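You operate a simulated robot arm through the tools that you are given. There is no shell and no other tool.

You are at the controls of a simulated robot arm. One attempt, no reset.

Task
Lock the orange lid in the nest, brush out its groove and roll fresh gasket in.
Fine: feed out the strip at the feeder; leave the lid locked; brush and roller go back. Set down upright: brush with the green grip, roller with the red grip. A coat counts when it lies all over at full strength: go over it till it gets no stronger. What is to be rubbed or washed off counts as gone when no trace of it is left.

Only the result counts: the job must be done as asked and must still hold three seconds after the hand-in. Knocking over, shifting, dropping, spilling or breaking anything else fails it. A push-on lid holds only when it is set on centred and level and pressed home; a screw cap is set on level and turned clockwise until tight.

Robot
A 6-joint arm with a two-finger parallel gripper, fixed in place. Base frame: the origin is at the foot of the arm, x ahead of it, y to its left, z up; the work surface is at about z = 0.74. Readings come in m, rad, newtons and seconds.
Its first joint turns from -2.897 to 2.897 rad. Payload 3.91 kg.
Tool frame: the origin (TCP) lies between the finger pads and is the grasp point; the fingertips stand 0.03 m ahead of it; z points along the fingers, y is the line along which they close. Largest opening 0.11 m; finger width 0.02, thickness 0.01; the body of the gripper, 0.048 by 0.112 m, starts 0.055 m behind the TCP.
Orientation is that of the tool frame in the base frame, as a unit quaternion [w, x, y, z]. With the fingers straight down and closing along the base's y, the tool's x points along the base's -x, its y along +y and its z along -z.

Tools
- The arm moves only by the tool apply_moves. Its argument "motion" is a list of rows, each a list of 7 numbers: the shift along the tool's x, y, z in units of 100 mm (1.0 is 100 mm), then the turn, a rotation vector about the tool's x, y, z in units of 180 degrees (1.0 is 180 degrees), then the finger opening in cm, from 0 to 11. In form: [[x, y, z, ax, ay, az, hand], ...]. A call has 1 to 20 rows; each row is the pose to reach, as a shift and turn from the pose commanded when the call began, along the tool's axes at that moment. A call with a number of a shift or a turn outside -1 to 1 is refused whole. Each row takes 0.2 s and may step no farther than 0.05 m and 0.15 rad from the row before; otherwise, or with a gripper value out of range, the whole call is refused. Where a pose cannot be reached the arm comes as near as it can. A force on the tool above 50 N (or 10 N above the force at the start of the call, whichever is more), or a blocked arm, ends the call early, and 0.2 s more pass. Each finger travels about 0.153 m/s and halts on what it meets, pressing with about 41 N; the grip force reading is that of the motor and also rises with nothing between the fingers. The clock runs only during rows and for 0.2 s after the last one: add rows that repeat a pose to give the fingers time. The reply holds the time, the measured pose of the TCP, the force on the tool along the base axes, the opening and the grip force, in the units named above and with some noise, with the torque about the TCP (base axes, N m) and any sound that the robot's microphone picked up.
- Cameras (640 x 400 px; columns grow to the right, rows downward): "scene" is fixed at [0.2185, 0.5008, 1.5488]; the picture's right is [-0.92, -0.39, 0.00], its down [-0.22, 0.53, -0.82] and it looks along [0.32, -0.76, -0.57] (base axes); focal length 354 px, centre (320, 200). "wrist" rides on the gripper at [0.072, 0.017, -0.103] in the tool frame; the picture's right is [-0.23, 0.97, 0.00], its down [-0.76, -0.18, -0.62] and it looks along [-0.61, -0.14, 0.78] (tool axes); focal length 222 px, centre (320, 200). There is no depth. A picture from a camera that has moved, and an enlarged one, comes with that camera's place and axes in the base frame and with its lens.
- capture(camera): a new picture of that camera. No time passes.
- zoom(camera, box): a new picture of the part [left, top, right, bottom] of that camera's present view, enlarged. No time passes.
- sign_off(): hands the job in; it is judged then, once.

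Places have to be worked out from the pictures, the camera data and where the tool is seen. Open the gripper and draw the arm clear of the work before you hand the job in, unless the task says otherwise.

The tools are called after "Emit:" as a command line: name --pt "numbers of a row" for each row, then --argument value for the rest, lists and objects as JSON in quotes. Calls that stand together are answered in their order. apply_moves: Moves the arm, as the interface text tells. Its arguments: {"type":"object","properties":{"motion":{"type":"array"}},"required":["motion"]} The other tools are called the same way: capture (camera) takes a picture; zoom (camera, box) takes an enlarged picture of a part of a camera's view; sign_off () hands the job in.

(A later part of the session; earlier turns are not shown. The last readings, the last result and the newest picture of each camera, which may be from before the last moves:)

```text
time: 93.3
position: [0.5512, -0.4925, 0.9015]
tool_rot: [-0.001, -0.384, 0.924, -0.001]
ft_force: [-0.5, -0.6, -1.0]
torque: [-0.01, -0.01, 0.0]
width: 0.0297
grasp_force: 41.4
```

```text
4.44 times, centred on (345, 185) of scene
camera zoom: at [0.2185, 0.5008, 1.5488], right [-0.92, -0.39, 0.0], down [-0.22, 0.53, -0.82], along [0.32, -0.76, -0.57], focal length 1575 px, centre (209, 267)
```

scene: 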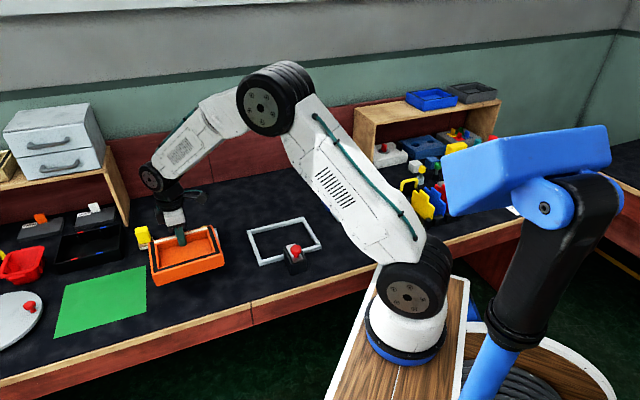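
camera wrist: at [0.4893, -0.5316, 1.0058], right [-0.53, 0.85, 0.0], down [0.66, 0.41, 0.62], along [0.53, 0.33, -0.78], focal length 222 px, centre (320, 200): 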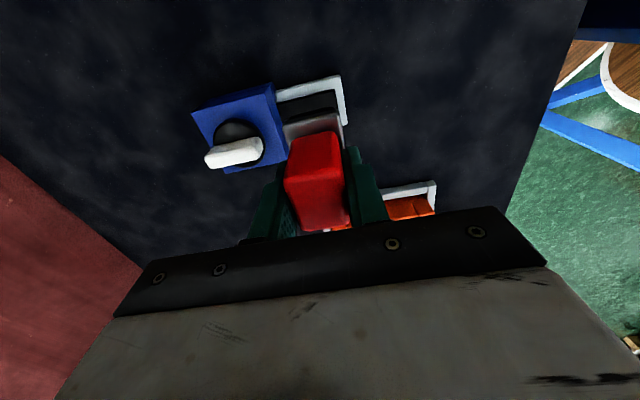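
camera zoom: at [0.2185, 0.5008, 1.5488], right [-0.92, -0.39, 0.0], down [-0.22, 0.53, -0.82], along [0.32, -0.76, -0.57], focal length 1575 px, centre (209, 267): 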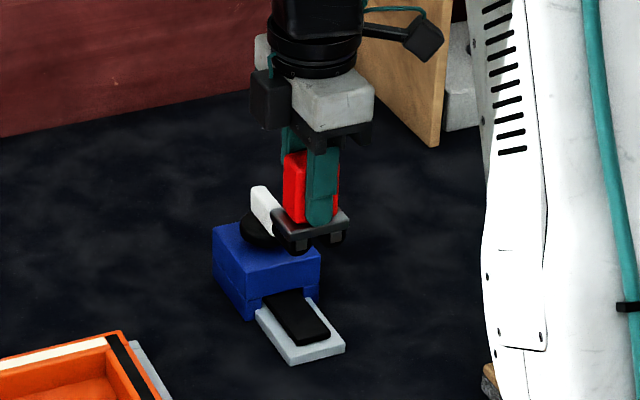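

The roller is centred over the strip, with 15 mm of clearance to the feeder box. I lower it to just above the strip.

Emit:
apply_moves --pt "0 0 0.3 0 0 0 1" --pt "0 0 0.6 0 0 0 1" --pt "0 0 0.72 0 0 0 1" --pt "0 0 0.72 0 0 0 1"

Emit:
zoom --camera "scene" --box '[310, 155, 380, 225]'

Emit:
capture --camera "wrist"

```text
time: 94.3
position: [0.5503, -0.4936, 0.8302]
tool_rot: [-0.001, -0.383, 0.924, 0.0]
ft_force: [-0.2, 0.4, -1.9]
torque: [-0.01, 0.03, 0.01]
width: 0.0294
grasp_force: 41.3
```

```text
5.71 times, centred on (345, 190) of scene
camera zoom: at [0.2185, 0.5008, 1.5488], right [-0.92, -0.39, 0.0], down [-0.22, 0.53, -0.82], along [0.32, -0.76, -0.57], focal length 2025 px, centre (177, 257)
```

zoom: 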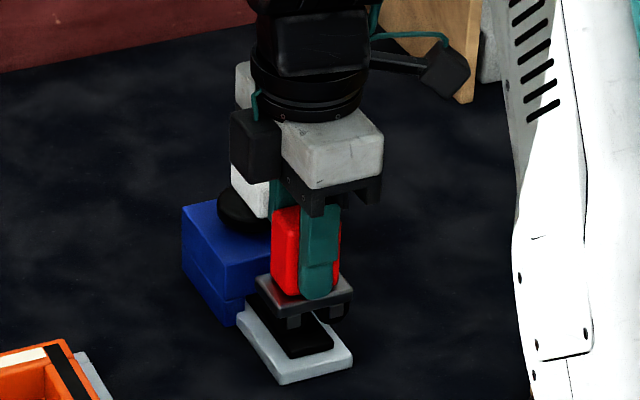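

```text
taken
camera wrist: at [0.4889, -0.5327, 0.9347], right [-0.53, 0.85, 0.0], down [0.66, 0.41, 0.62], along [0.53, 0.33, -0.78], focal length 222 px, centre (320, 200)
```

wrist: 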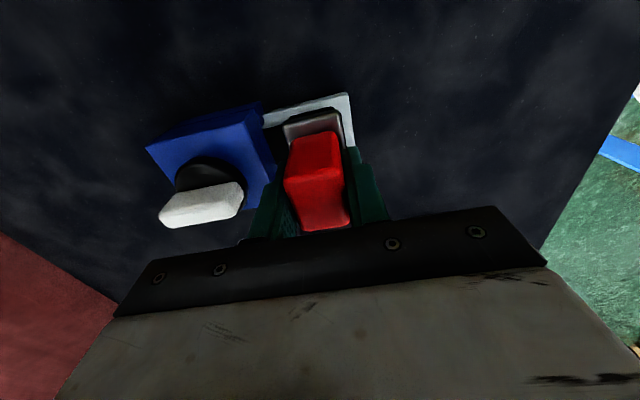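

The roller is just above the strip. I lower in small steps until it makes contact.

Emit:
apply_moves --pt "0 0 0.04 0 0 0 1" --pt "0 0 0.07 0 0 0 1" --pt "0 0 0.07 0 0 0 1"

Emit:
apply_moves --pt "0 0 0.02 0 0 0 1" --pt "0 0 0.03 0 0 0 1" --pt "0 0 0.03 0 0 0 1"

Emit:
apply_moves --pt "0 0 0.01 0 0 0 1" --pt "0 0 0.02 0 0 0 1" --pt "0 0 0.02 0 0 0 1"

```text
time: 95.1
position: [0.551, -0.4936, 0.8239]
tool_rot: [-0.001, -0.384, 0.924, 0.0]
ft_force: [0.0, -0.1, -1.7]
torque: [0.04, -0.01, -0.02]
width: 0.0295
grasp_force: 41.0
```

```text
time: 95.9
position: [0.5509, -0.4923, 0.8192]
tool_rot: [-0.001, -0.384, 0.923, -0.001]
ft_force: [-0.1, -0.2, 13.8]
torque: [0.08, -0.07, -0.07]
width: 0.0295
grasp_force: 40.9
```

```text
time: 96.7
position: [0.5493, -0.494, 0.8192]
tool_rot: [0.0, -0.383, 0.924, -0.001]
ft_force: [-1.3, -2.7, 34.5]
torque: [0.22, -0.17, -0.02]
width: 0.0297
grasp_force: 41.0
```

Contact with the strip is at about 0.820. I ease to about 20 N and roll back and forth along t over the strip.

Emit:
apply_moves --pt "0 0 -0.008 0 0 0 1" --pt "0.1 0 -0.008 0 0 0 1" --pt "0.2 0 -0.008 0 0 0 1" --pt "0.1 0 -0.008 0 0 0 1" --pt "0 0 -0.008 0 0 0 1" --pt "-0.1 0 -0.008 0 0 0 1" --pt "-0.2 0 -0.008 0 0 0 1" --pt "-0.1 0 -0.008 0 0 0 1" --pt "0 0 -0.008 0 0 0 1"

Emit:
zoom --camera "scene" --box '[310, 155, 380, 225]'

```text
time: 98.7
position: [0.5501, -0.4937, 0.817]
tool_rot: [-0.001, -0.383, 0.924, 0.0]
ft_force: [-1.4, -1.0, 2.0]
torque: [-0.02, 0.06, -0.02]
width: 0.0297
grasp_force: 41.3
```

```text
5.71 times, centred on (345, 190) of scene
camera zoom: at [0.2185, 0.5008, 1.5488], right [-0.92, -0.39, 0.0], down [-0.22, 0.53, -0.82], along [0.32, -0.76, -0.57], focal length 2025 px, centre (177, 257)
```

zoom: 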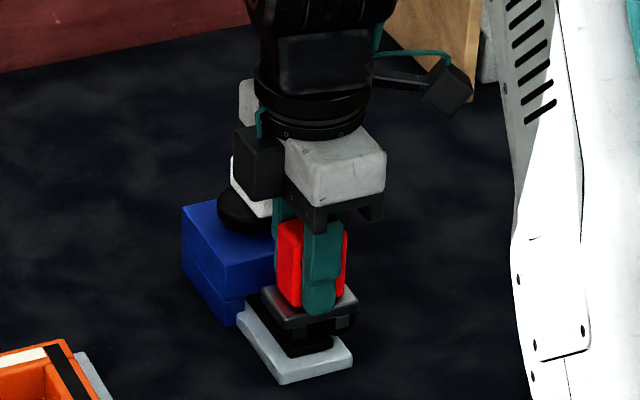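

The force dropped while rolling. I lift to see whether the strip or the roller wheels changed.

Emit:
apply_moves --pt "0 0 -0.2 0 0 0 1" --pt "0 0 -0.6 0 0 0 1" --pt "0 0 -1 0 0 0 1" --pt "0 0 -1 0 0 0 1"

Emit:
zoom --camera "scene" --box '[310, 155, 380, 225]'

Emit:
zoom --camera "scene" --box '[335, 170, 370, 200]'

Emit:
zoom --camera "wrist" --box '[220, 40, 380, 180]'

```text
time: 99.7
position: [0.549, -0.4936, 0.916]
tool_rot: [0.0, -0.384, 0.924, 0.0]
ft_force: [0.9, 0.0, -1.3]
torque: [0.03, -0.02, 0.03]
width: 0.0295
grasp_force: 41.2
```

```text
5.71 times, centred on (345, 190) of scene
camera zoom: at [0.2185, 0.5008, 1.5488], right [-0.92, -0.39, 0.0], down [-0.22, 0.53, -0.82], along [0.32, -0.76, -0.57], focal length 2025 px, centre (177, 257)
```

zoom: 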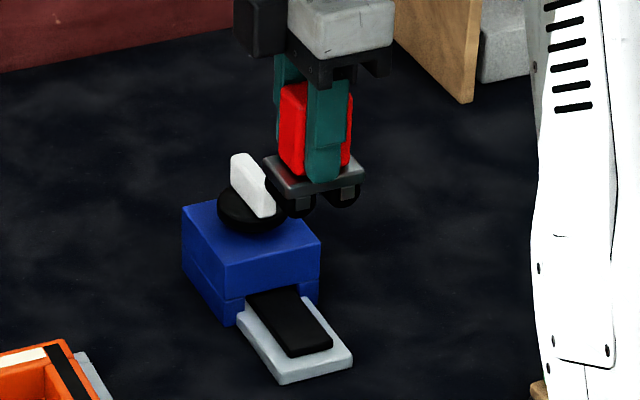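

```text
13.33 times, centred on (352, 185) of scene
camera zoom: at [0.2185, 0.5008, 1.5488], right [-0.92, -0.39, 0.0], down [-0.22, 0.53, -0.82], along [0.32, -0.76, -0.57], focal length 4724 px, centre (-113, 400)
```

zoom: 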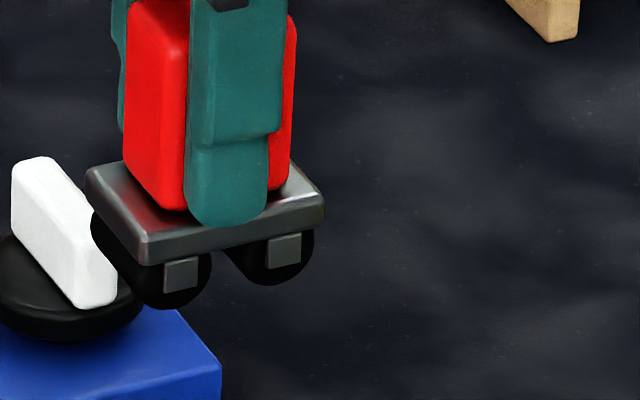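

```text
2.86 times, centred on (300, 110) of wrist
camera zoom: at [0.4879, -0.533, 1.021], right [-0.53, 0.85, 0.0], down [0.66, 0.41, 0.62], along [0.53, 0.33, -0.78], focal length 635 px, centre (377, 457)
```

zoom: 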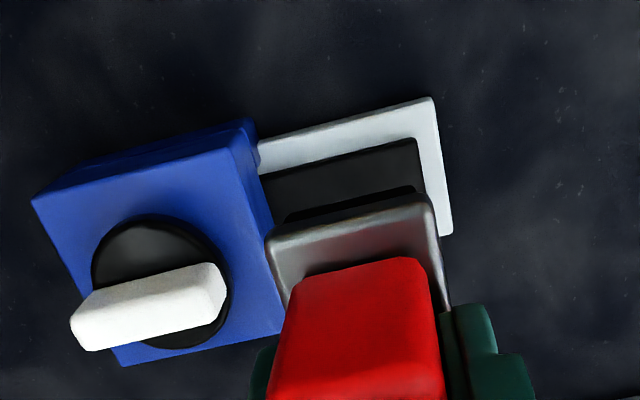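

The strip is intact and the wheels are black already, so I can't tell by eye whether they are loaded. I carry the roller to the A end of the groove and test it there.

Emit:
apply_moves --pt "-0.33 0 0 0 0 0 1" --pt "-0.67 0 0 0 0 0 1" --pt "-1 -0.04 0 0 0 0 1"

Emit:
apply_moves --pt "-0.33 0 0 0 0 0 1" --pt "-0.67 0 0 0 0 0 1" --pt "-0.95 -0.04 0 0 0 0 1" --pt "-0.95 -0.04 0.3 0 0 0 1" --pt "-0.95 -0.04 0.55 0 0 0 1" --pt "-0.95 -0.04 0.55 0 0 0 1"

Emit:
capture --camera "wrist"

Emit:
zoom --camera "scene" --box '[250, 180, 340, 255]'

```text
time: 100.5
position: [0.6249, -0.4262, 0.9193]
tool_rot: [-0.001, -0.383, 0.924, -0.001]
ft_force: [-0.1, 0.1, -0.8]
torque: [0.05, -0.02, 0.01]
width: 0.0299
grasp_force: 40.9
```

```text
time: 101.9
position: [0.6943, -0.3601, 0.8613]
tool_rot: [-0.001, -0.383, 0.924, 0.0]
ft_force: [0.3, -0.9, -1.6]
torque: [-0.01, 0.01, -0.01]
width: 0.0298
grasp_force: 41.4
```

```text
taken
camera wrist: at [0.6321, -0.3992, 0.9663], right [-0.53, 0.85, 0.0], down [0.66, 0.41, 0.62], along [0.53, 0.33, -0.78], focal length 222 px, centre (320, 200)
```

wrist: 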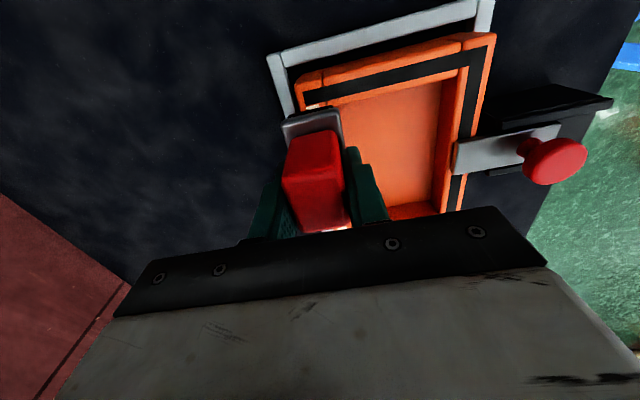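

```text
5.33 times, centred on (295, 218) of scene
camera zoom: at [0.2185, 0.5008, 1.5488], right [-0.92, -0.39, 0.0], down [-0.22, 0.53, -0.82], along [0.32, -0.76, -0.57], focal length 1890 px, centre (453, 107)
```

zoom: 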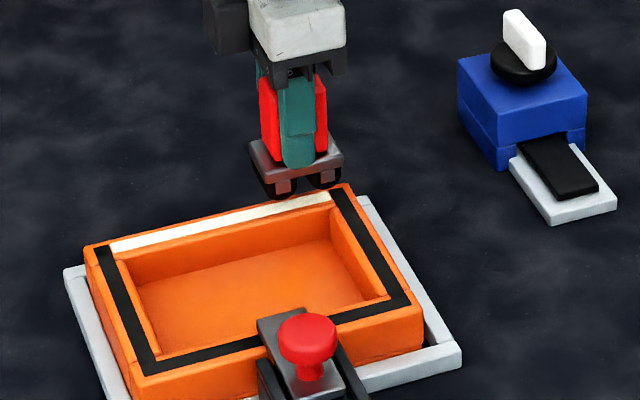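

The roller hangs over the strip's A end. I lower in small steps until contact, then roll.

Emit:
apply_moves --pt "0 0 0.07 0 0 0 1" --pt "0 0 0.13 0 0 0 1" --pt "0 0 0.13 0 0 0 1"

Emit:
apply_moves --pt "0 0 0.015 0 0 0 1" --pt "0 0 0.03 0 0 0 1" --pt "0 0 0.03 0 0 0 1"

```text
time: 102.7
position: [0.6941, -0.3606, 0.8483]
tool_rot: [0.0, -0.384, 0.923, 0.0]
ft_force: [0.6, -0.1, -0.8]
torque: [0.0, 0.01, -0.01]
width: 0.0298
grasp_force: 40.9
```

```text
time: 103.5
position: [0.6931, -0.3595, 0.8459]
tool_rot: [-0.001, -0.383, 0.924, 0.0]
ft_force: [0.2, -0.3, -2.0]
torque: [0.01, -0.02, 0.01]
width: 0.0301
grasp_force: 40.9
```

Emit:
apply_moves --pt "0 0 0.01 0 0 0 1" --pt "0 0 0.01 0 0 0 1"

Emit:
apply_moves --pt "0 0 0.01 0 0 0 1" --pt "0 0 0.01 0 0 0 1"

Emit:
apply_moves --pt "0 0 0.01 0 0 0 1" --pt "0 0 0.01 0 0 0 1"

```text
time: 104.1
position: [0.694, -0.3608, 0.8454]
tool_rot: [-0.001, -0.384, 0.924, -0.001]
ft_force: [-0.4, 0.0, -1.1]
torque: [0.02, -0.01, -0.01]
width: 0.0296
grasp_force: 40.7
```

```text
time: 104.7
position: [0.6935, -0.3613, 0.845]
tool_rot: [-0.001, -0.383, 0.924, 0.0]
ft_force: [0.6, 1.0, -1.7]
torque: [-0.01, 0.0, 0.06]
width: 0.0298
grasp_force: 40.7
```

```text
time: 105.3
position: [0.6924, -0.3618, 0.8451]
tool_rot: [-0.001, -0.384, 0.923, -0.001]
ft_force: [2.7, 2.4, 10.2]
torque: [0.1, 0.05, -0.06]
width: 0.0297
grasp_force: 41.3
```

Contact is at about 0.8445. I press to about 20 N, roll first to the A end, then toward +t, and check whether black is laid.

Emit:
apply_moves --pt "0 0 0.007 0 0 0 1" --pt "0.06 0 0.007 0 0 0 1" --pt "0.12 0 0.007 0 0 0 1" --pt "0.06 0 0.007 0 0 0 1" --pt "0 0 0.008 0 0 0 1" --pt "-0.1 0 0.008 0 0 0 1" --pt "-0.2 0 0.008 0 0 0 1" --pt "-0.3 0 0.008 0 0 0 1" --pt "-0.4 0 0.008 0 0 0 1"

Emit:
zoom --camera "scene" --box '[255, 190, 325, 245]'

Emit:
capture --camera "wrist"

```text
time: 107.3
position: [0.7191, -0.3316, 0.8448]
tool_rot: [0.001, -0.384, 0.923, -0.001]
ft_force: [-5.0, -7.1, 26.3]
torque: [-0.45, 0.31, 0.01]
width: 0.0297
grasp_force: 41.3
```

```text
7.27 times, centred on (290, 218) of scene
camera zoom: at [0.2185, 0.5008, 1.5488], right [-0.92, -0.39, 0.0], down [-0.22, 0.53, -0.82], along [0.32, -0.76, -0.57], focal length 2577 px, centre (538, 73)
```

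zoom: 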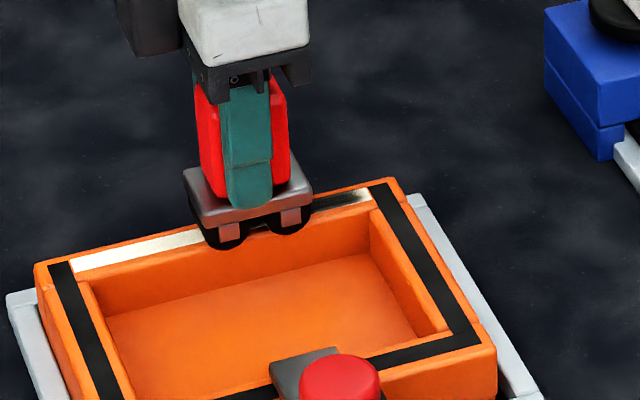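

```text
taken
camera wrist: at [0.6587, -0.3708, 0.9485], right [-0.53, 0.85, 0.0], down [0.66, 0.41, 0.62], along [0.53, 0.33, -0.78], focal length 222 px, centre (320, 200)
```

wrist: 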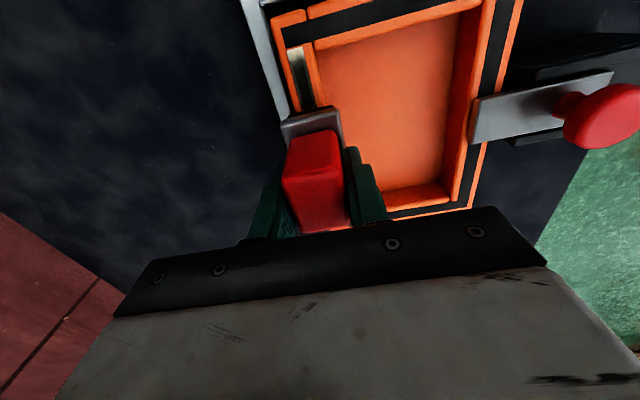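

Black gasket is being laid. I keep rolling toward the +t end at the same pressure, overtravelling a little.

Emit:
apply_moves --pt "-0.1 0 0 0 0 0 1" --pt "-0.2 0 0 0 0 0 1" --pt "-0.3 0 0 0 0 0 1" --pt "-0.4 0 0 0 0 0 1" --pt "-0.5 0 0 0 0 0 1" --pt "-0.6 0 0 0 0 0 1" --pt "-0.7 0 0 0 0 0 1" --pt "-0.78 0 0 0 0 0 1" --pt "-0.85 0 0 0 0 0 1"

Emit:
zoom --camera "scene" --box '[245, 190, 325, 250]'

Emit:
capture --camera "wrist"

```text
time: 109.3
position: [0.7816, -0.2726, 0.8436]
tool_rot: [0.001, -0.383, 0.924, -0.001]
ft_force: [-8.2, -10.3, 36.1]
torque: [-0.14, 0.45, 0.1]
width: 0.03
grasp_force: 40.9
```

```text
6.67 times, centred on (285, 220) of scene
camera zoom: at [0.2185, 0.5008, 1.5488], right [-0.92, -0.39, 0.0], down [-0.22, 0.53, -0.82], along [0.32, -0.76, -0.57], focal length 2362 px, centre (553, 67)
```

zoom: 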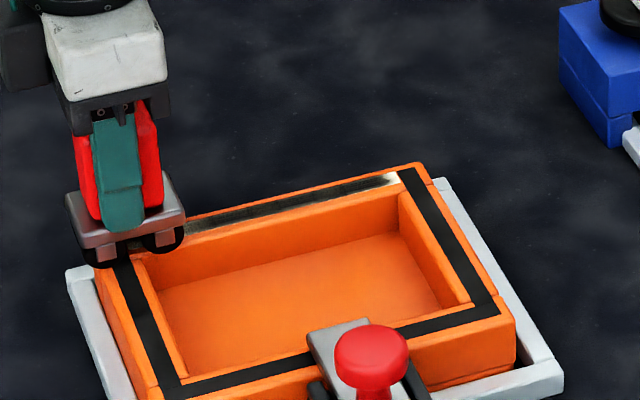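

```text
taken
camera wrist: at [0.7194, -0.3115, 0.948], right [-0.53, 0.85, 0.0], down [0.66, 0.41, 0.62], along [0.53, 0.33, -0.78], focal length 222 px, centre (320, 200)
```

wrist: 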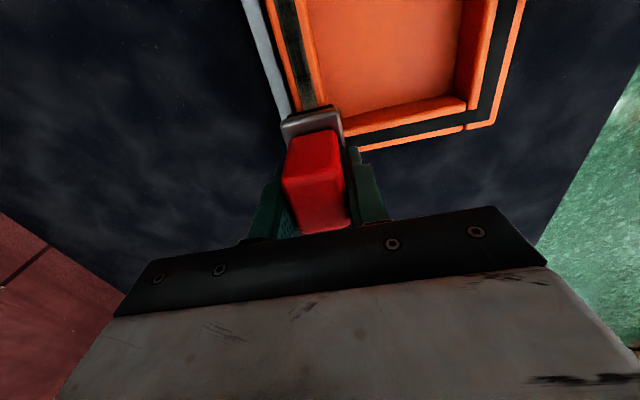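

The coat is nearly full along most of the strip. I roll back toward the A end and overtravel there.

Emit:
apply_moves --pt "0.08 0 -0.004 0 0 0 1" --pt "0.18 0 -0.004 0 0 0 1" --pt "0.28 0 -0.004 0 0 0 1" --pt "0.38 0 -0.004 0 0 0 1" --pt "0.48 0 -0.005 0 0 0 1" --pt "0.58 0 -0.006 0 0 0 1" --pt "0.68 0 -0.007 0 0 0 1" --pt "0.78 0 -0.008 0 0 0 1" --pt "0.88 0 -0.008 0 0 0 1" --pt "0.98 0 -0.008 0 0 0 1"

Emit:
apply_moves --pt "0.08 0 0 0 0 0 1" --pt "0.16 0 0 0 0 0 1" --pt "0.24 0 0 0 0 0 1" --pt "0.32 0 0 0 0 0 1" --pt "0.4 0 0 0 0 0 1" --pt "0.48 0 0 0 0 0 1" --pt "0.52 0 0 0 0 0 1"

Emit:
zoom --camera "scene" --box '[245, 190, 325, 250]'

Emit:
capture --camera "wrist"

```text
time: 111.5
position: [0.7124, -0.3409, 0.844]
tool_rot: [0.0, -0.383, 0.924, -0.001]
ft_force: [3.7, 2.5, 15.6]
torque: [0.29, -0.23, 0.01]
width: 0.0294
grasp_force: 40.8
```

```text
time: 113.1
position: [0.6747, -0.3775, 0.8426]
tool_rot: [-0.002, -0.384, 0.924, 0.0]
ft_force: [0.2, 0.8, 2.8]
torque: [0.08, -0.04, 0.01]
width: 0.0297
grasp_force: 41.2
```

```text
6.67 times, centred on (285, 220) of scene
camera zoom: at [0.2185, 0.5008, 1.5488], right [-0.92, -0.39, 0.0], down [-0.22, 0.53, -0.82], along [0.32, -0.76, -0.57], focal length 2362 px, centre (553, 67)
```

zoom: 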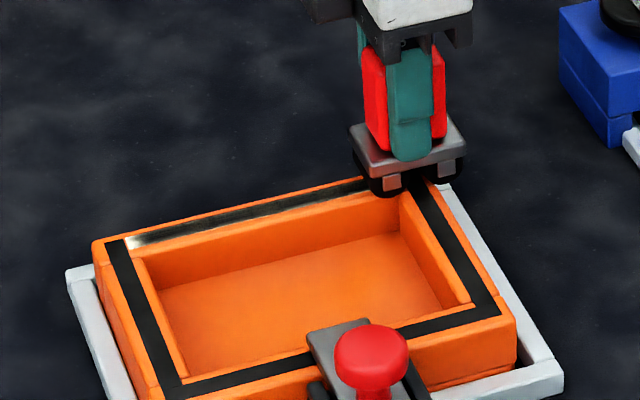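

```text
taken
camera wrist: at [0.6133, -0.4176, 0.9483], right [-0.53, 0.85, 0.0], down [0.66, 0.41, 0.62], along [0.53, 0.33, -0.78], focal length 222 px, centre (320, 200)
```

wrist: 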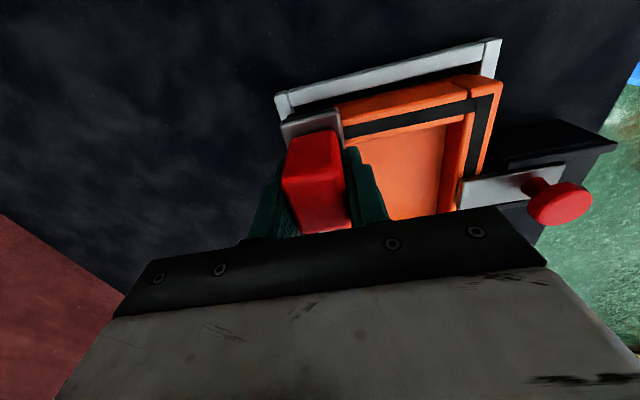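

The middle is black, but the +t end is still thin. I press again and roll all the way to the +t end with several short back-and-forth strokes there.

Emit:
apply_moves --pt "0 0 0.009 0 0 0 1" --pt "-0.1 0 0.01 0 0 0 1" --pt "-0.2 0 0.01 0 0 0 1" --pt "-0.3 0 0.01 0 0 0 1" --pt "-0.4 0 0.01 0 0 0 1" --pt "-0.5 0 0.01 0 0 0 1" --pt "-0.6 0 0.01 0 0 0 1" --pt "-0.7 0 0.01 0 0 0 1" --pt "-0.8 0 0.01 0 0 0 1" --pt "-0.9 0 0.01 0 0 0 1" --pt "-1 0 0.01 0 0 0 1"

Emit:
apply_moves --pt "-0.1 0 0 0 0 0 1" --pt "-0.2 0 0 0 0 0 1" --pt "-0.3 0 0 0 0 0 1" --pt "-0.4 0 0 0 0 0 1" --pt "-0.5 0 0 0 0 0 1" --pt "-0.58 0 0 0 0 0 1"

Emit:
zoom --camera "scene" --box '[245, 190, 325, 250]'

Emit:
capture --camera "wrist"

```text
time: 115.5
position: [0.7462, -0.3075, 0.8439]
tool_rot: [-0.001, -0.384, 0.923, -0.001]
ft_force: [-2.4, -3.3, 10.9]
torque: [-0.03, 0.03, -0.05]
width: 0.0294
grasp_force: 41.1
```

```text
time: 116.9
position: [0.787, -0.2656, 0.844]
tool_rot: [0.001, -0.383, 0.924, 0.0]
ft_force: [-4.6, -5.4, 25.7]
torque: [-0.69, 0.66, -0.01]
width: 0.0297
grasp_force: 40.8
```

```text
6.67 times, centred on (285, 220) of scene
camera zoom: at [0.2185, 0.5008, 1.5488], right [-0.92, -0.39, 0.0], down [-0.22, 0.53, -0.82], along [0.32, -0.76, -0.57], focal length 2362 px, centre (553, 67)
```

zoom: 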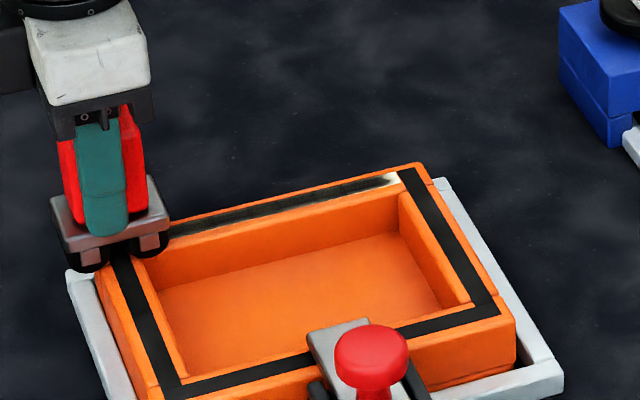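

```text
taken
camera wrist: at [0.7248, -0.3056, 0.9478], right [-0.53, 0.85, 0.0], down [0.66, 0.41, 0.62], along [0.53, 0.33, -0.78], focal length 222 px, centre (320, 200)
```

wrist: 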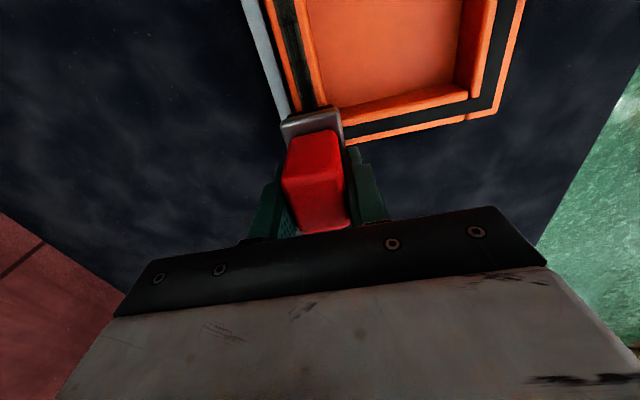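

I do short strokes at this end, then lift sideways to inspect the whole strip.

Emit:
apply_moves --pt "0.1 0 0 0 0 0 1" --pt "0.2 0 0 0 0 0 1" --pt "0.1 0 0 0 0 0 1" --pt "0 0 0 0 0 0 1" --pt "0.1 0 0 0 0 0 1" --pt "0.2 0 0 0 0 0 1" --pt "0.1 0 0 0 0 0 1" --pt "0 0 0 0 0 0 1"

Emit:
apply_moves --pt "0 0 -0.2 0 0 0 1" --pt "0 -0.05 -0.6 0 0 0 1" --pt "0.2 -0.4 -0.8 0 0 0 1" --pt "0.4 -0.7 -0.9 0 0 0 1" --pt "0.4 -0.7 -0.9 0 0 0 1"

Emit:
capture --camera "wrist"

Emit:
zoom --camera "scene" --box '[255, 205, 305, 235]'

Emit:
zoom --camera "wrist" --box '[350, 60, 430, 170]'

Emit:
zoom --camera "wrist" --box '[340, 0, 420, 80]'

```text
time: 118.7
position: [0.7864, -0.2655, 0.8443]
tool_rot: [-0.002, -0.384, 0.924, -0.001]
ft_force: [-4.9, -6.7, 27.2]
torque: [-0.79, 0.7, 0.04]
width: 0.0298
grasp_force: 40.6
```

```text
time: 119.9
position: [0.808, -0.3452, 0.9347]
tool_rot: [-0.001, -0.384, 0.923, -0.001]
ft_force: [-0.4, 0.7, -0.9]
torque: [0.01, 0.01, 0.0]
width: 0.0294
grasp_force: 40.8
```

```text
taken
camera wrist: at [0.7466, -0.3823, 1.0384], right [-0.53, 0.85, 0.0], down [0.66, 0.41, 0.62], along [0.53, 0.33, -0.78], focal length 222 px, centre (320, 200)
```

wrist: 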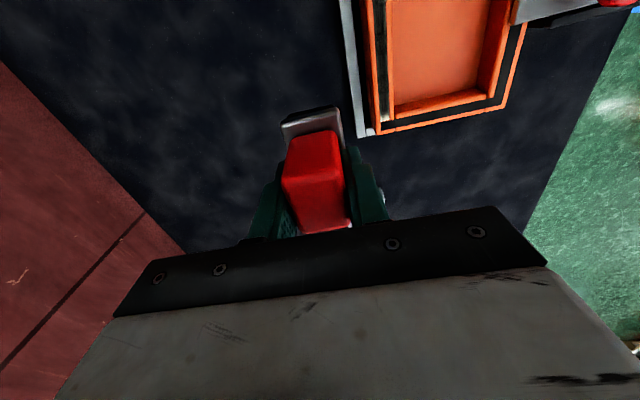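

```text
12.80 times, centred on (280, 220) of scene
camera zoom: at [0.2185, 0.5008, 1.5488], right [-0.92, -0.39, 0.0], down [-0.22, 0.53, -0.82], along [0.32, -0.76, -0.57], focal length 4535 px, centre (832, -56)
```

zoom: 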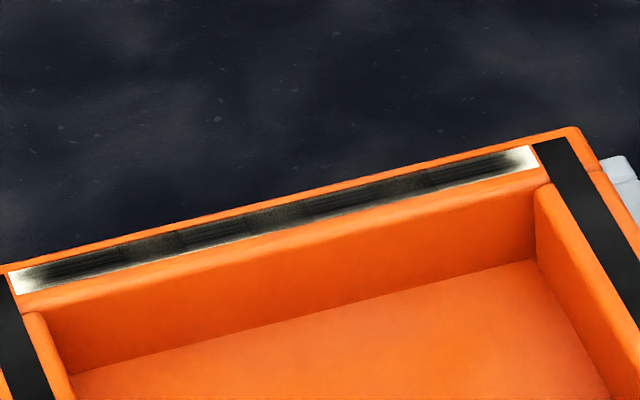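

```text
3.64 times, centred on (390, 115) of wrist
camera zoom: at [0.7466, -0.3823, 1.0384], right [-0.53, 0.85, 0.0], down [0.66, 0.41, 0.62], along [0.53, 0.33, -0.78], focal length 808 px, centre (66, 509)
```

zoom: 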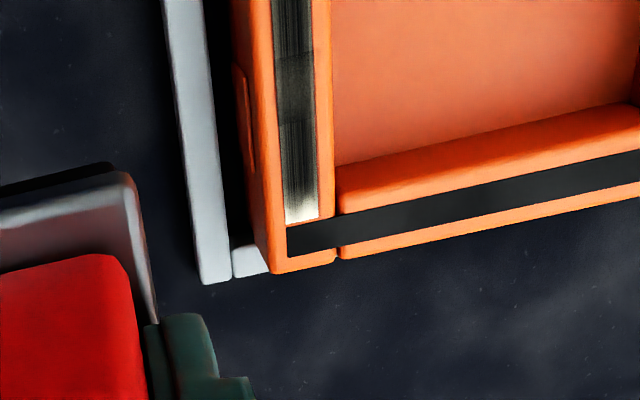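

```text
5.00 times, centred on (380, 40) of wrist
camera zoom: at [0.7466, -0.3823, 1.0384], right [-0.53, 0.85, 0.0], down [0.66, 0.41, 0.62], along [0.53, 0.33, -0.78], focal length 1111 px, centre (20, 1000)
```

zoom: 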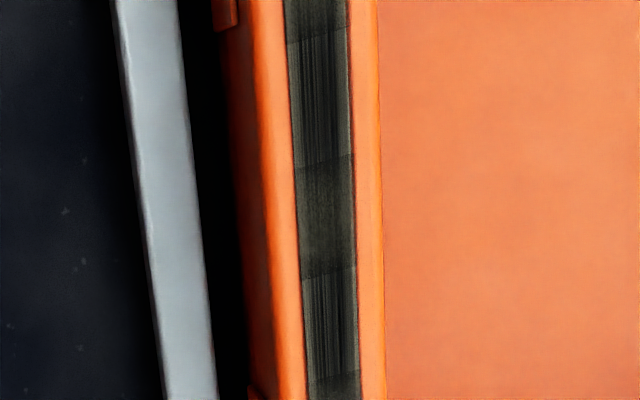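

Coating is stronger on the outer side; the inner edge and both ends are still pale. I come back shifted 4 mm toward the inner side and will overtravel more at both ends.

Emit:
apply_moves --pt "-0.2 0.3 0 0 0 0 1" --pt "-0.4 0.6 0.2 0 0 0 1" --pt "-0.45 0.74 0.5 0 0 0 1" --pt "-0.45 0.74 0.8 0 0 0 1" --pt "-0.45 0.74 0.88 0 0 0 1" --pt "-0.45 0.74 0.895 0 0 0 1" --pt "-0.45 0.74 0.895 0 0 0 1"

Emit:
capture --camera "wrist"

```text
time: 121.5
position: [0.7884, -0.261, 0.8442]
tool_rot: [0.0, -0.383, 0.924, -0.001]
ft_force: [1.2, 0.5, 8.5]
torque: [-0.05, 0.15, -0.01]
width: 0.0297
grasp_force: 41.2
```

```text
taken
camera wrist: at [0.7274, -0.2992, 0.9482], right [-0.53, 0.85, 0.0], down [0.66, 0.41, 0.62], along [0.53, 0.33, -0.78], focal length 222 px, centre (320, 200)
```

wrist: 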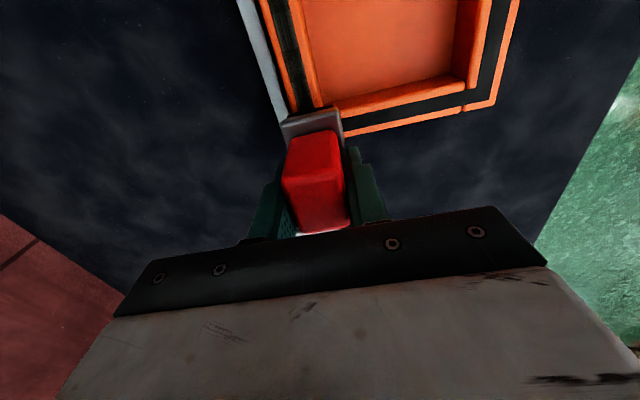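

I press to about 20 N, jog over the +t end, and roll toward the A end.

Emit:
apply_moves --pt "0 0 0.01 0 0 0 1" --pt "-0.06 0 0.01 0 0 0 1" --pt "0.04 0 0.01 0 0 0 1" --pt "0.14 0 0.01 0 0 0 1" --pt "0.24 0 0.01 0 0 0 1" --pt "0.34 0 0.01 0 0 0 1" --pt "0.44 0 0.01 0 0 0 1" --pt "0.54 0 0.01 0 0 0 1" --pt "0.64 0 0.01 0 0 0 1" --pt "0.74 0 0.01 0 0 0 1"

Emit:
zoom --camera "scene" --box '[250, 195, 310, 240]'

```text
time: 123.7
position: [0.7357, -0.3117, 0.8434]
tool_rot: [0.0, -0.384, 0.924, -0.001]
ft_force: [5.2, 4.6, 28.3]
torque: [0.4, -0.42, 0.0]
width: 0.0297
grasp_force: 41.2
```

```text
8.89 times, centred on (280, 218) of scene
camera zoom: at [0.2185, 0.5008, 1.5488], right [-0.92, -0.39, 0.0], down [-0.22, 0.53, -0.82], along [0.32, -0.76, -0.57], focal length 3150 px, centre (676, 44)
```

zoom: 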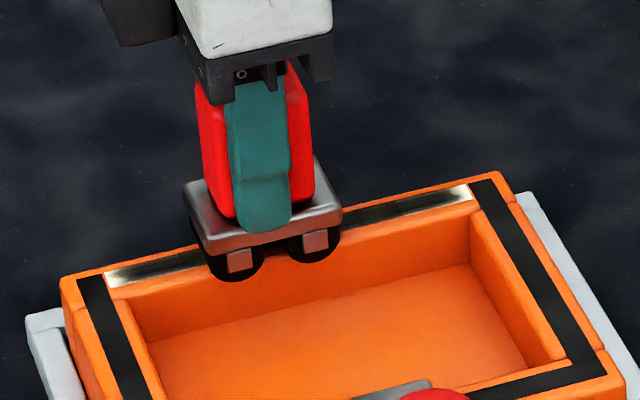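

The middle has good coverage now. I continue to the A end with overtravel and press there with short strokes.

Emit:
apply_moves --pt "0.1 0 0 0 0 0 1" --pt "0.2 0 0 0 0 0 1" --pt "0.3 0 0 0 0 0 1" --pt "0.4 0 0 0 0 0 1" --pt "0.5 0 0 0 0 0 1" --pt "0.6 0 0 0 0 0 1" --pt "0.7 0 0.002 0 0 0 1" --pt "0.8 0 0.004 0 0 0 1" --pt "0.9 0 0.006 0 0 0 1"

Emit:
apply_moves --pt "-0.08 0 0 0 0 0 1" --pt "-0.16 0 0 0 0 0 1" --pt "-0.16 0 0 0 0 0 1" --pt "-0.08 0 0 0 0 0 1" --pt "0 0 0 0 0 0 1" --pt "-0.08 0 0 0 0 0 1" --pt "-0.16 0 0 0 0 0 1" --pt "-0.24 0 0 0 0 0 1"

Emit:
zoom --camera "scene" --box '[250, 195, 310, 240]'

Emit:
capture --camera "wrist"

```text
time: 125.7
position: [0.6727, -0.3772, 0.8445]
tool_rot: [0.0, -0.384, 0.923, -0.001]
ft_force: [8.2, 5.4, 37.7]
torque: [0.6, -0.76, 0.02]
width: 0.0296
grasp_force: 41.4
```

```text
time: 127.5
position: [0.6882, -0.3582, 0.8434]
tool_rot: [-0.001, -0.383, 0.924, 0.0]
ft_force: [-9.2, -8.0, 41.1]
torque: [-0.52, 0.66, 0.09]
width: 0.0295
grasp_force: 40.6
```

```text
8.89 times, centred on (280, 218) of scene
camera zoom: at [0.2185, 0.5008, 1.5488], right [-0.92, -0.39, 0.0], down [-0.22, 0.53, -0.82], along [0.32, -0.76, -0.57], focal length 3150 px, centre (676, 44)
```

zoom: 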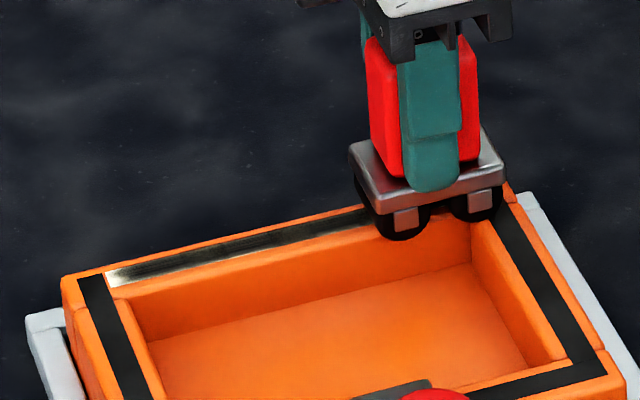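

```text
taken
camera wrist: at [0.6266, -0.3981, 0.9479], right [-0.53, 0.85, 0.0], down [0.66, 0.41, 0.62], along [0.53, 0.33, -0.78], focal length 222 px, centre (320, 200)
```

wrist: 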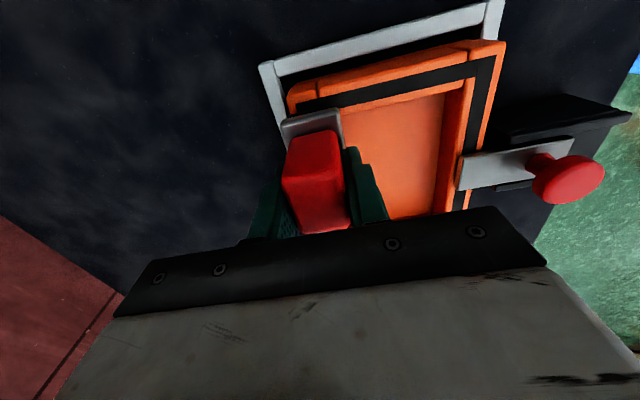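

The A half looks good. I shift about 5 mm outward, redo the A end, and sweep to the +t end.

Emit:
apply_moves --pt "0 -0.03 -0.006 0 0 0 1" --pt "0.05 -0.055 -0.006 0 0 0 1" --pt "0.13 -0.055 -0.006 0 0 0 1" --pt "0.21 -0.055 -0.006 0 0 0 1" --pt "0.27 -0.055 -0.006 0 0 0 1" --pt "0.19 -0.055 -0.006 0 0 0 1" --pt "0.11 -0.055 -0.006 0 0 0 1" --pt "0.03 -0.055 -0.006 0 0 0 1" --pt "-0.07 -0.055 -0.006 0 0 0 1" --pt "-0.17 -0.055 -0.006 0 0 0 1" --pt "-0.27 -0.055 -0.006 0 0 0 1" --pt "-0.37 -0.055 -0.006 0 0 0 1" --pt "-0.47 -0.055 -0.006 0 0 0 1" --pt "-0.57 -0.055 -0.006 0 0 0 1"

Emit:
apply_moves --pt "-0.1 0 0 0 0 0 1" --pt "-0.2 0 0 0 0 0 1" --pt "-0.3 0 0 0 0 0 1" --pt "-0.4 0 0 0 0 0 1" --pt "-0.5 0 0 0 0 0 1" --pt "-0.6 0 0 0 0 0 1" --pt "-0.7 0 0 0 0 0 1" --pt "-0.8 0 0 0 0 0 1" --pt "-0.9 0 0 0 0 0 1" --pt "-0.98 0 0 0 0 0 1"

Emit:
zoom --camera "scene" --box '[250, 195, 310, 240]'

Emit:
capture --camera "wrist"

```text
time: 130.5
position: [0.7315, -0.322, 0.8431]
tool_rot: [0.0, -0.383, 0.924, 0.0]
ft_force: [-7.7, -7.4, 37.6]
torque: [-0.41, 0.43, 0.03]
width: 0.0294
grasp_force: 41.0
```

```text
time: 132.7
position: [0.8027, -0.2524, 0.8446]
tool_rot: [-0.001, -0.383, 0.924, -0.001]
ft_force: [-4.2, -5.4, 22.3]
torque: [-0.41, 0.77, 0.07]
width: 0.0295
grasp_force: 40.6
```

```text
8.89 times, centred on (280, 218) of scene
camera zoom: at [0.2185, 0.5008, 1.5488], right [-0.92, -0.39, 0.0], down [-0.22, 0.53, -0.82], along [0.32, -0.76, -0.57], focal length 3150 px, centre (676, 44)
```

zoom: 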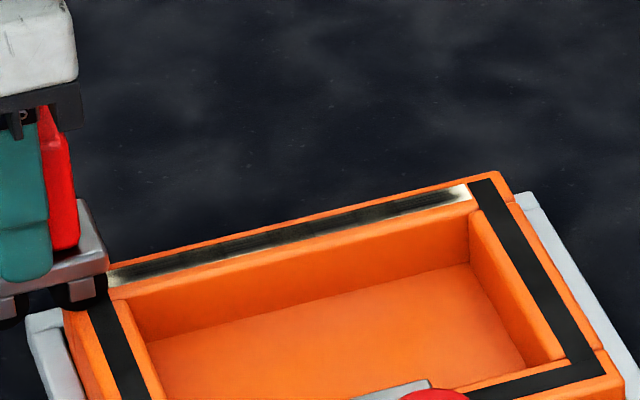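

```text
taken
camera wrist: at [0.7406, -0.2921, 0.9479], right [-0.53, 0.85, 0.0], down [0.66, 0.41, 0.62], along [0.53, 0.33, -0.78], focal length 222 px, centre (320, 200)
```

wrist: 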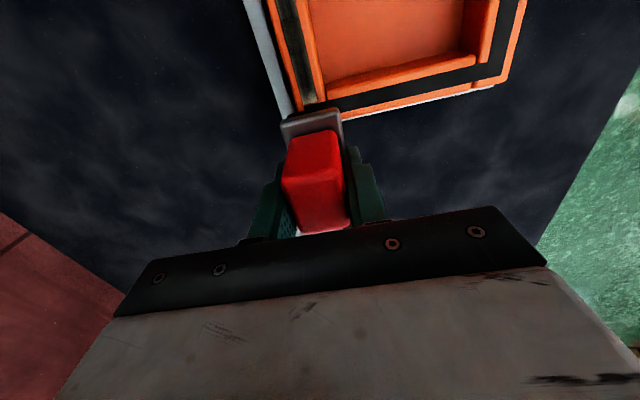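

Pale patches remain at both ends. I lift off to the side and look closely at the state of the coat.

Emit:
apply_moves --pt "0 0 -0.2 0 0 0 1" --pt "0 -0.05 -0.6 0 0 0 1" --pt "0.3 -0.4 -0.7 0 0 0 1" --pt "0.7 -0.6 -0.8 0 0 0 1" --pt "1 -0.7 -0.9 0 0 0 1" --pt "1 -0.7 -0.9 0 0 0 1"

Emit:
capture --camera "wrist"

Emit:
zoom --camera "scene" --box '[255, 212, 285, 232]'

Emit:
zoom --camera "scene" --box '[275, 205, 305, 225]'

Emit:
zoom --camera "wrist" --box '[350, 0, 430, 100]'

Emit:
zoom --camera "wrist" --box '[350, 80, 430, 180]'

```text
time: 134.1
position: [0.7803, -0.3737, 0.9332]
tool_rot: [0.0, -0.383, 0.924, 0.0]
ft_force: [-0.2, 0.4, -2.1]
torque: [0.0, 0.01, 0.02]
width: 0.0295
grasp_force: 41.1
```

```text
taken
camera wrist: at [0.7193, -0.4126, 1.0374], right [-0.53, 0.85, 0.0], down [0.66, 0.41, 0.62], along [0.53, 0.33, -0.78], focal length 222 px, centre (320, 200)
```

wrist: 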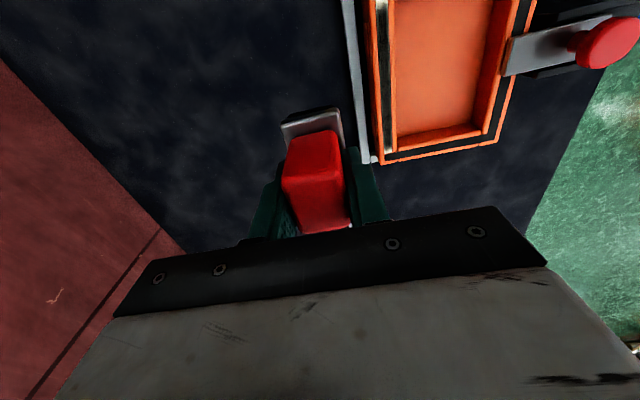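

```text
16.00 times, centred on (270, 222) of scene
camera zoom: at [0.2185, 0.5008, 1.5488], right [-0.92, -0.39, 0.0], down [-0.22, 0.53, -0.82], along [0.32, -0.76, -0.57], focal length 5669 px, centre (1120, -152)
```

zoom: 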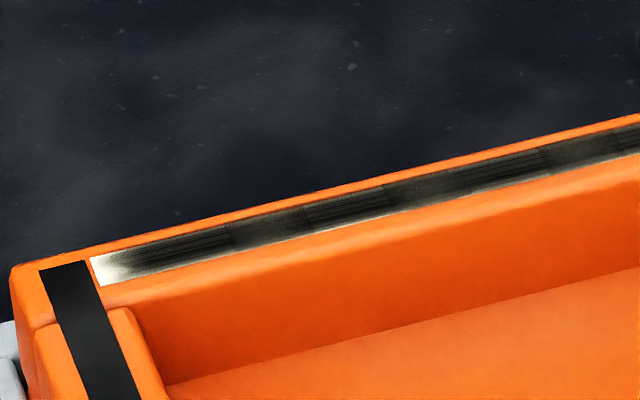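

```text
16.00 times, centred on (290, 215) of scene
camera zoom: at [0.2185, 0.5008, 1.5488], right [-0.92, -0.39, 0.0], down [-0.22, 0.53, -0.82], along [0.32, -0.76, -0.57], focal length 5669 px, centre (800, -40)
```

zoom: 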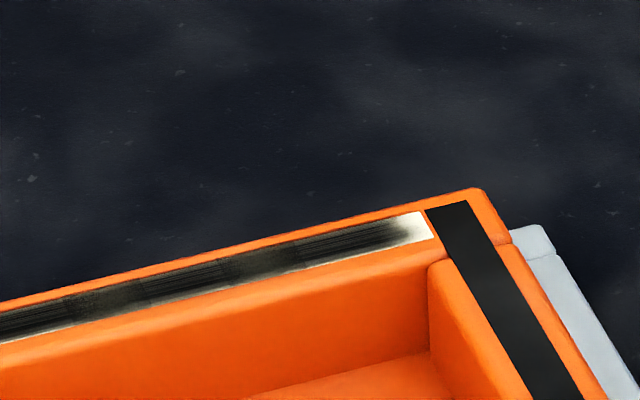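

```text
4.00 times, centred on (390, 50) of wrist
camera zoom: at [0.7193, -0.4126, 1.0374], right [-0.53, 0.85, 0.0], down [0.66, 0.41, 0.62], along [0.53, 0.33, -0.78], focal length 888 px, centre (40, 800)
```

zoom: 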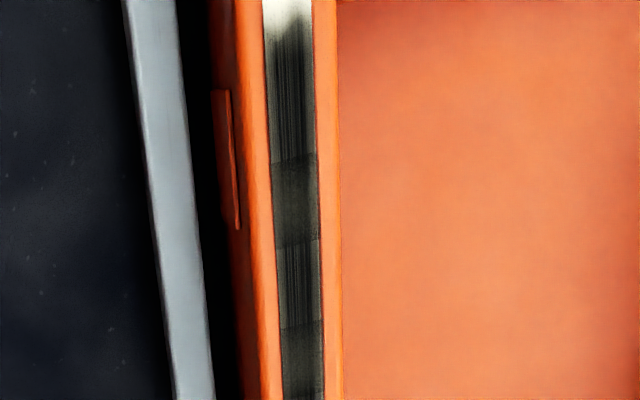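

```text
4.00 times, centred on (390, 130) of wrist
camera zoom: at [0.7193, -0.4126, 1.0374], right [-0.53, 0.85, 0.0], down [0.66, 0.41, 0.62], along [0.53, 0.33, -0.78], focal length 888 px, centre (40, 480)
```

zoom: 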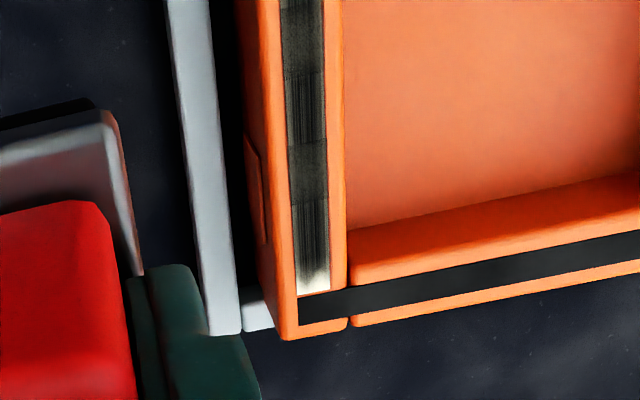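

The ends did not take coat even though the wheels passed over them, so the roller is probably used up. I go back to the fed strip and load it again more thoroughly.

Emit:
apply_moves --pt "0.3 0.1 0 0 0 0 1" --pt "0.6 0.2 0 0 0 0 1" --pt "0.9 0.28 0 0 0 0 1"

Emit:
apply_moves --pt "0.3 0.1 0 0 0 0 1" --pt "0.6 0.2 0 0 0 0 1" --pt "0.9 0.28 0 0 0 0 1"

Emit:
apply_moves --pt "0.3 0.1 0 0 0 0 1" --pt "0.67 0.22 0 0 0 0 1" --pt "0.67 0.22 0 0 0 0 1"

Emit:
capture --camera "wrist"

Emit:
zoom --camera "wrist" --box '[220, 40, 380, 180]'

Emit:
zoom --camera "scene" --box '[310, 160, 370, 230]'

```text
time: 134.9
position: [0.698, -0.42, 0.9306]
tool_rot: [-0.001, -0.383, 0.924, 0.0]
ft_force: [0.0, -0.4, -1.3]
torque: [-0.02, 0.0, 0.0]
width: 0.0295
grasp_force: 41.4
```

```text
time: 135.7
position: [0.6163, -0.4616, 0.934]
tool_rot: [-0.001, -0.384, 0.923, 0.0]
ft_force: [1.2, 0.5, -1.0]
torque: [0.01, 0.04, 0.02]
width: 0.0296
grasp_force: 40.7
```

```text
time: 136.5
position: [0.5517, -0.4937, 0.9334]
tool_rot: [-0.001, -0.384, 0.923, 0.0]
ft_force: [-0.4, 0.0, -0.9]
torque: [-0.02, -0.02, -0.01]
width: 0.0296
grasp_force: 40.7
```

```text
taken
camera wrist: at [0.4892, -0.5328, 1.0376], right [-0.53, 0.85, 0.0], down [0.66, 0.41, 0.62], along [0.53, 0.33, -0.78], focal length 222 px, centre (320, 200)
```

wrist: 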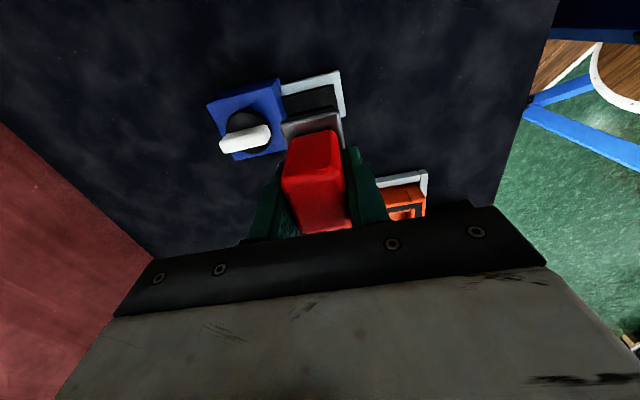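

```text
2.86 times, centred on (300, 110) of wrist
camera zoom: at [0.4892, -0.5328, 1.0376], right [-0.53, 0.85, 0.0], down [0.66, 0.41, 0.62], along [0.53, 0.33, -0.78], focal length 635 px, centre (377, 457)
```

zoom: 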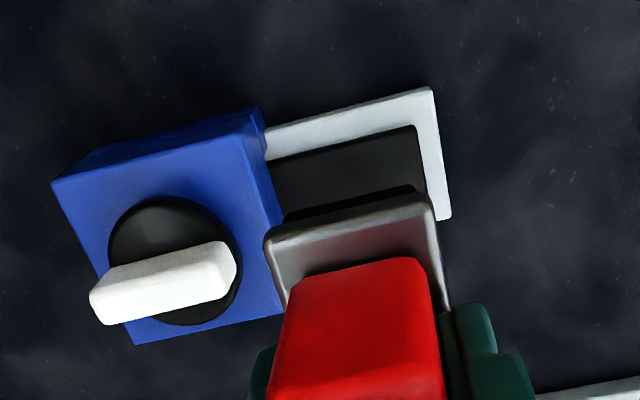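

```text
5.71 times, centred on (340, 195) of scene
camera zoom: at [0.2185, 0.5008, 1.5488], right [-0.92, -0.39, 0.0], down [-0.22, 0.53, -0.82], along [0.32, -0.76, -0.57], focal length 2025 px, centre (206, 229)
```

zoom: 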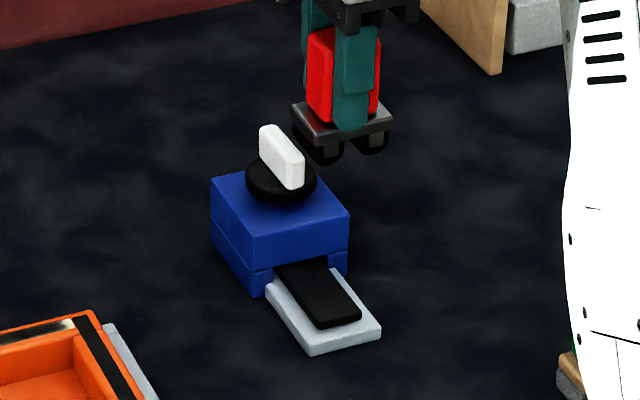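

The strip is still there. I lower the roller onto it again, expecting contact at about 0.817.

Emit:
apply_moves --pt "0 0 0.4 0 0 0 1" --pt "0 0 0.8 0 0 0 1" --pt "0 0 1 0 0 0 1" --pt "0 0 1 0 0 0 1"

Emit:
apply_moves --pt "0 0 0.07 0 0 0 1" --pt "0 0 0.13 0 0 0 1" --pt "0 0 0.16 0 0 0 1" --pt "0 0 0.16 0 0 0 1"

Emit:
apply_moves --pt "0 0 0.01 0 0 0 1" --pt "0 0 0.01 0 0 0 1"

```text
time: 137.5
position: [0.5499, -0.4933, 0.8339]
tool_rot: [-0.001, -0.383, 0.924, 0.0]
ft_force: [0.4, -0.4, -1.6]
torque: [-0.02, -0.01, 0.01]
width: 0.0298
grasp_force: 41.3
```

```text
time: 138.5
position: [0.552, -0.4933, 0.8182]
tool_rot: [0.0, -0.383, 0.924, 0.0]
ft_force: [0.0, -0.1, -0.2]
torque: [0.0, 0.01, 0.01]
width: 0.0295
grasp_force: 40.8
```

```text
time: 139.1
position: [0.552, -0.4945, 0.8167]
tool_rot: [0.0, -0.384, 0.924, -0.002]
ft_force: [0.8, 0.4, 14.0]
torque: [0.11, -0.08, 0.01]
width: 0.0293
grasp_force: 41.0
```

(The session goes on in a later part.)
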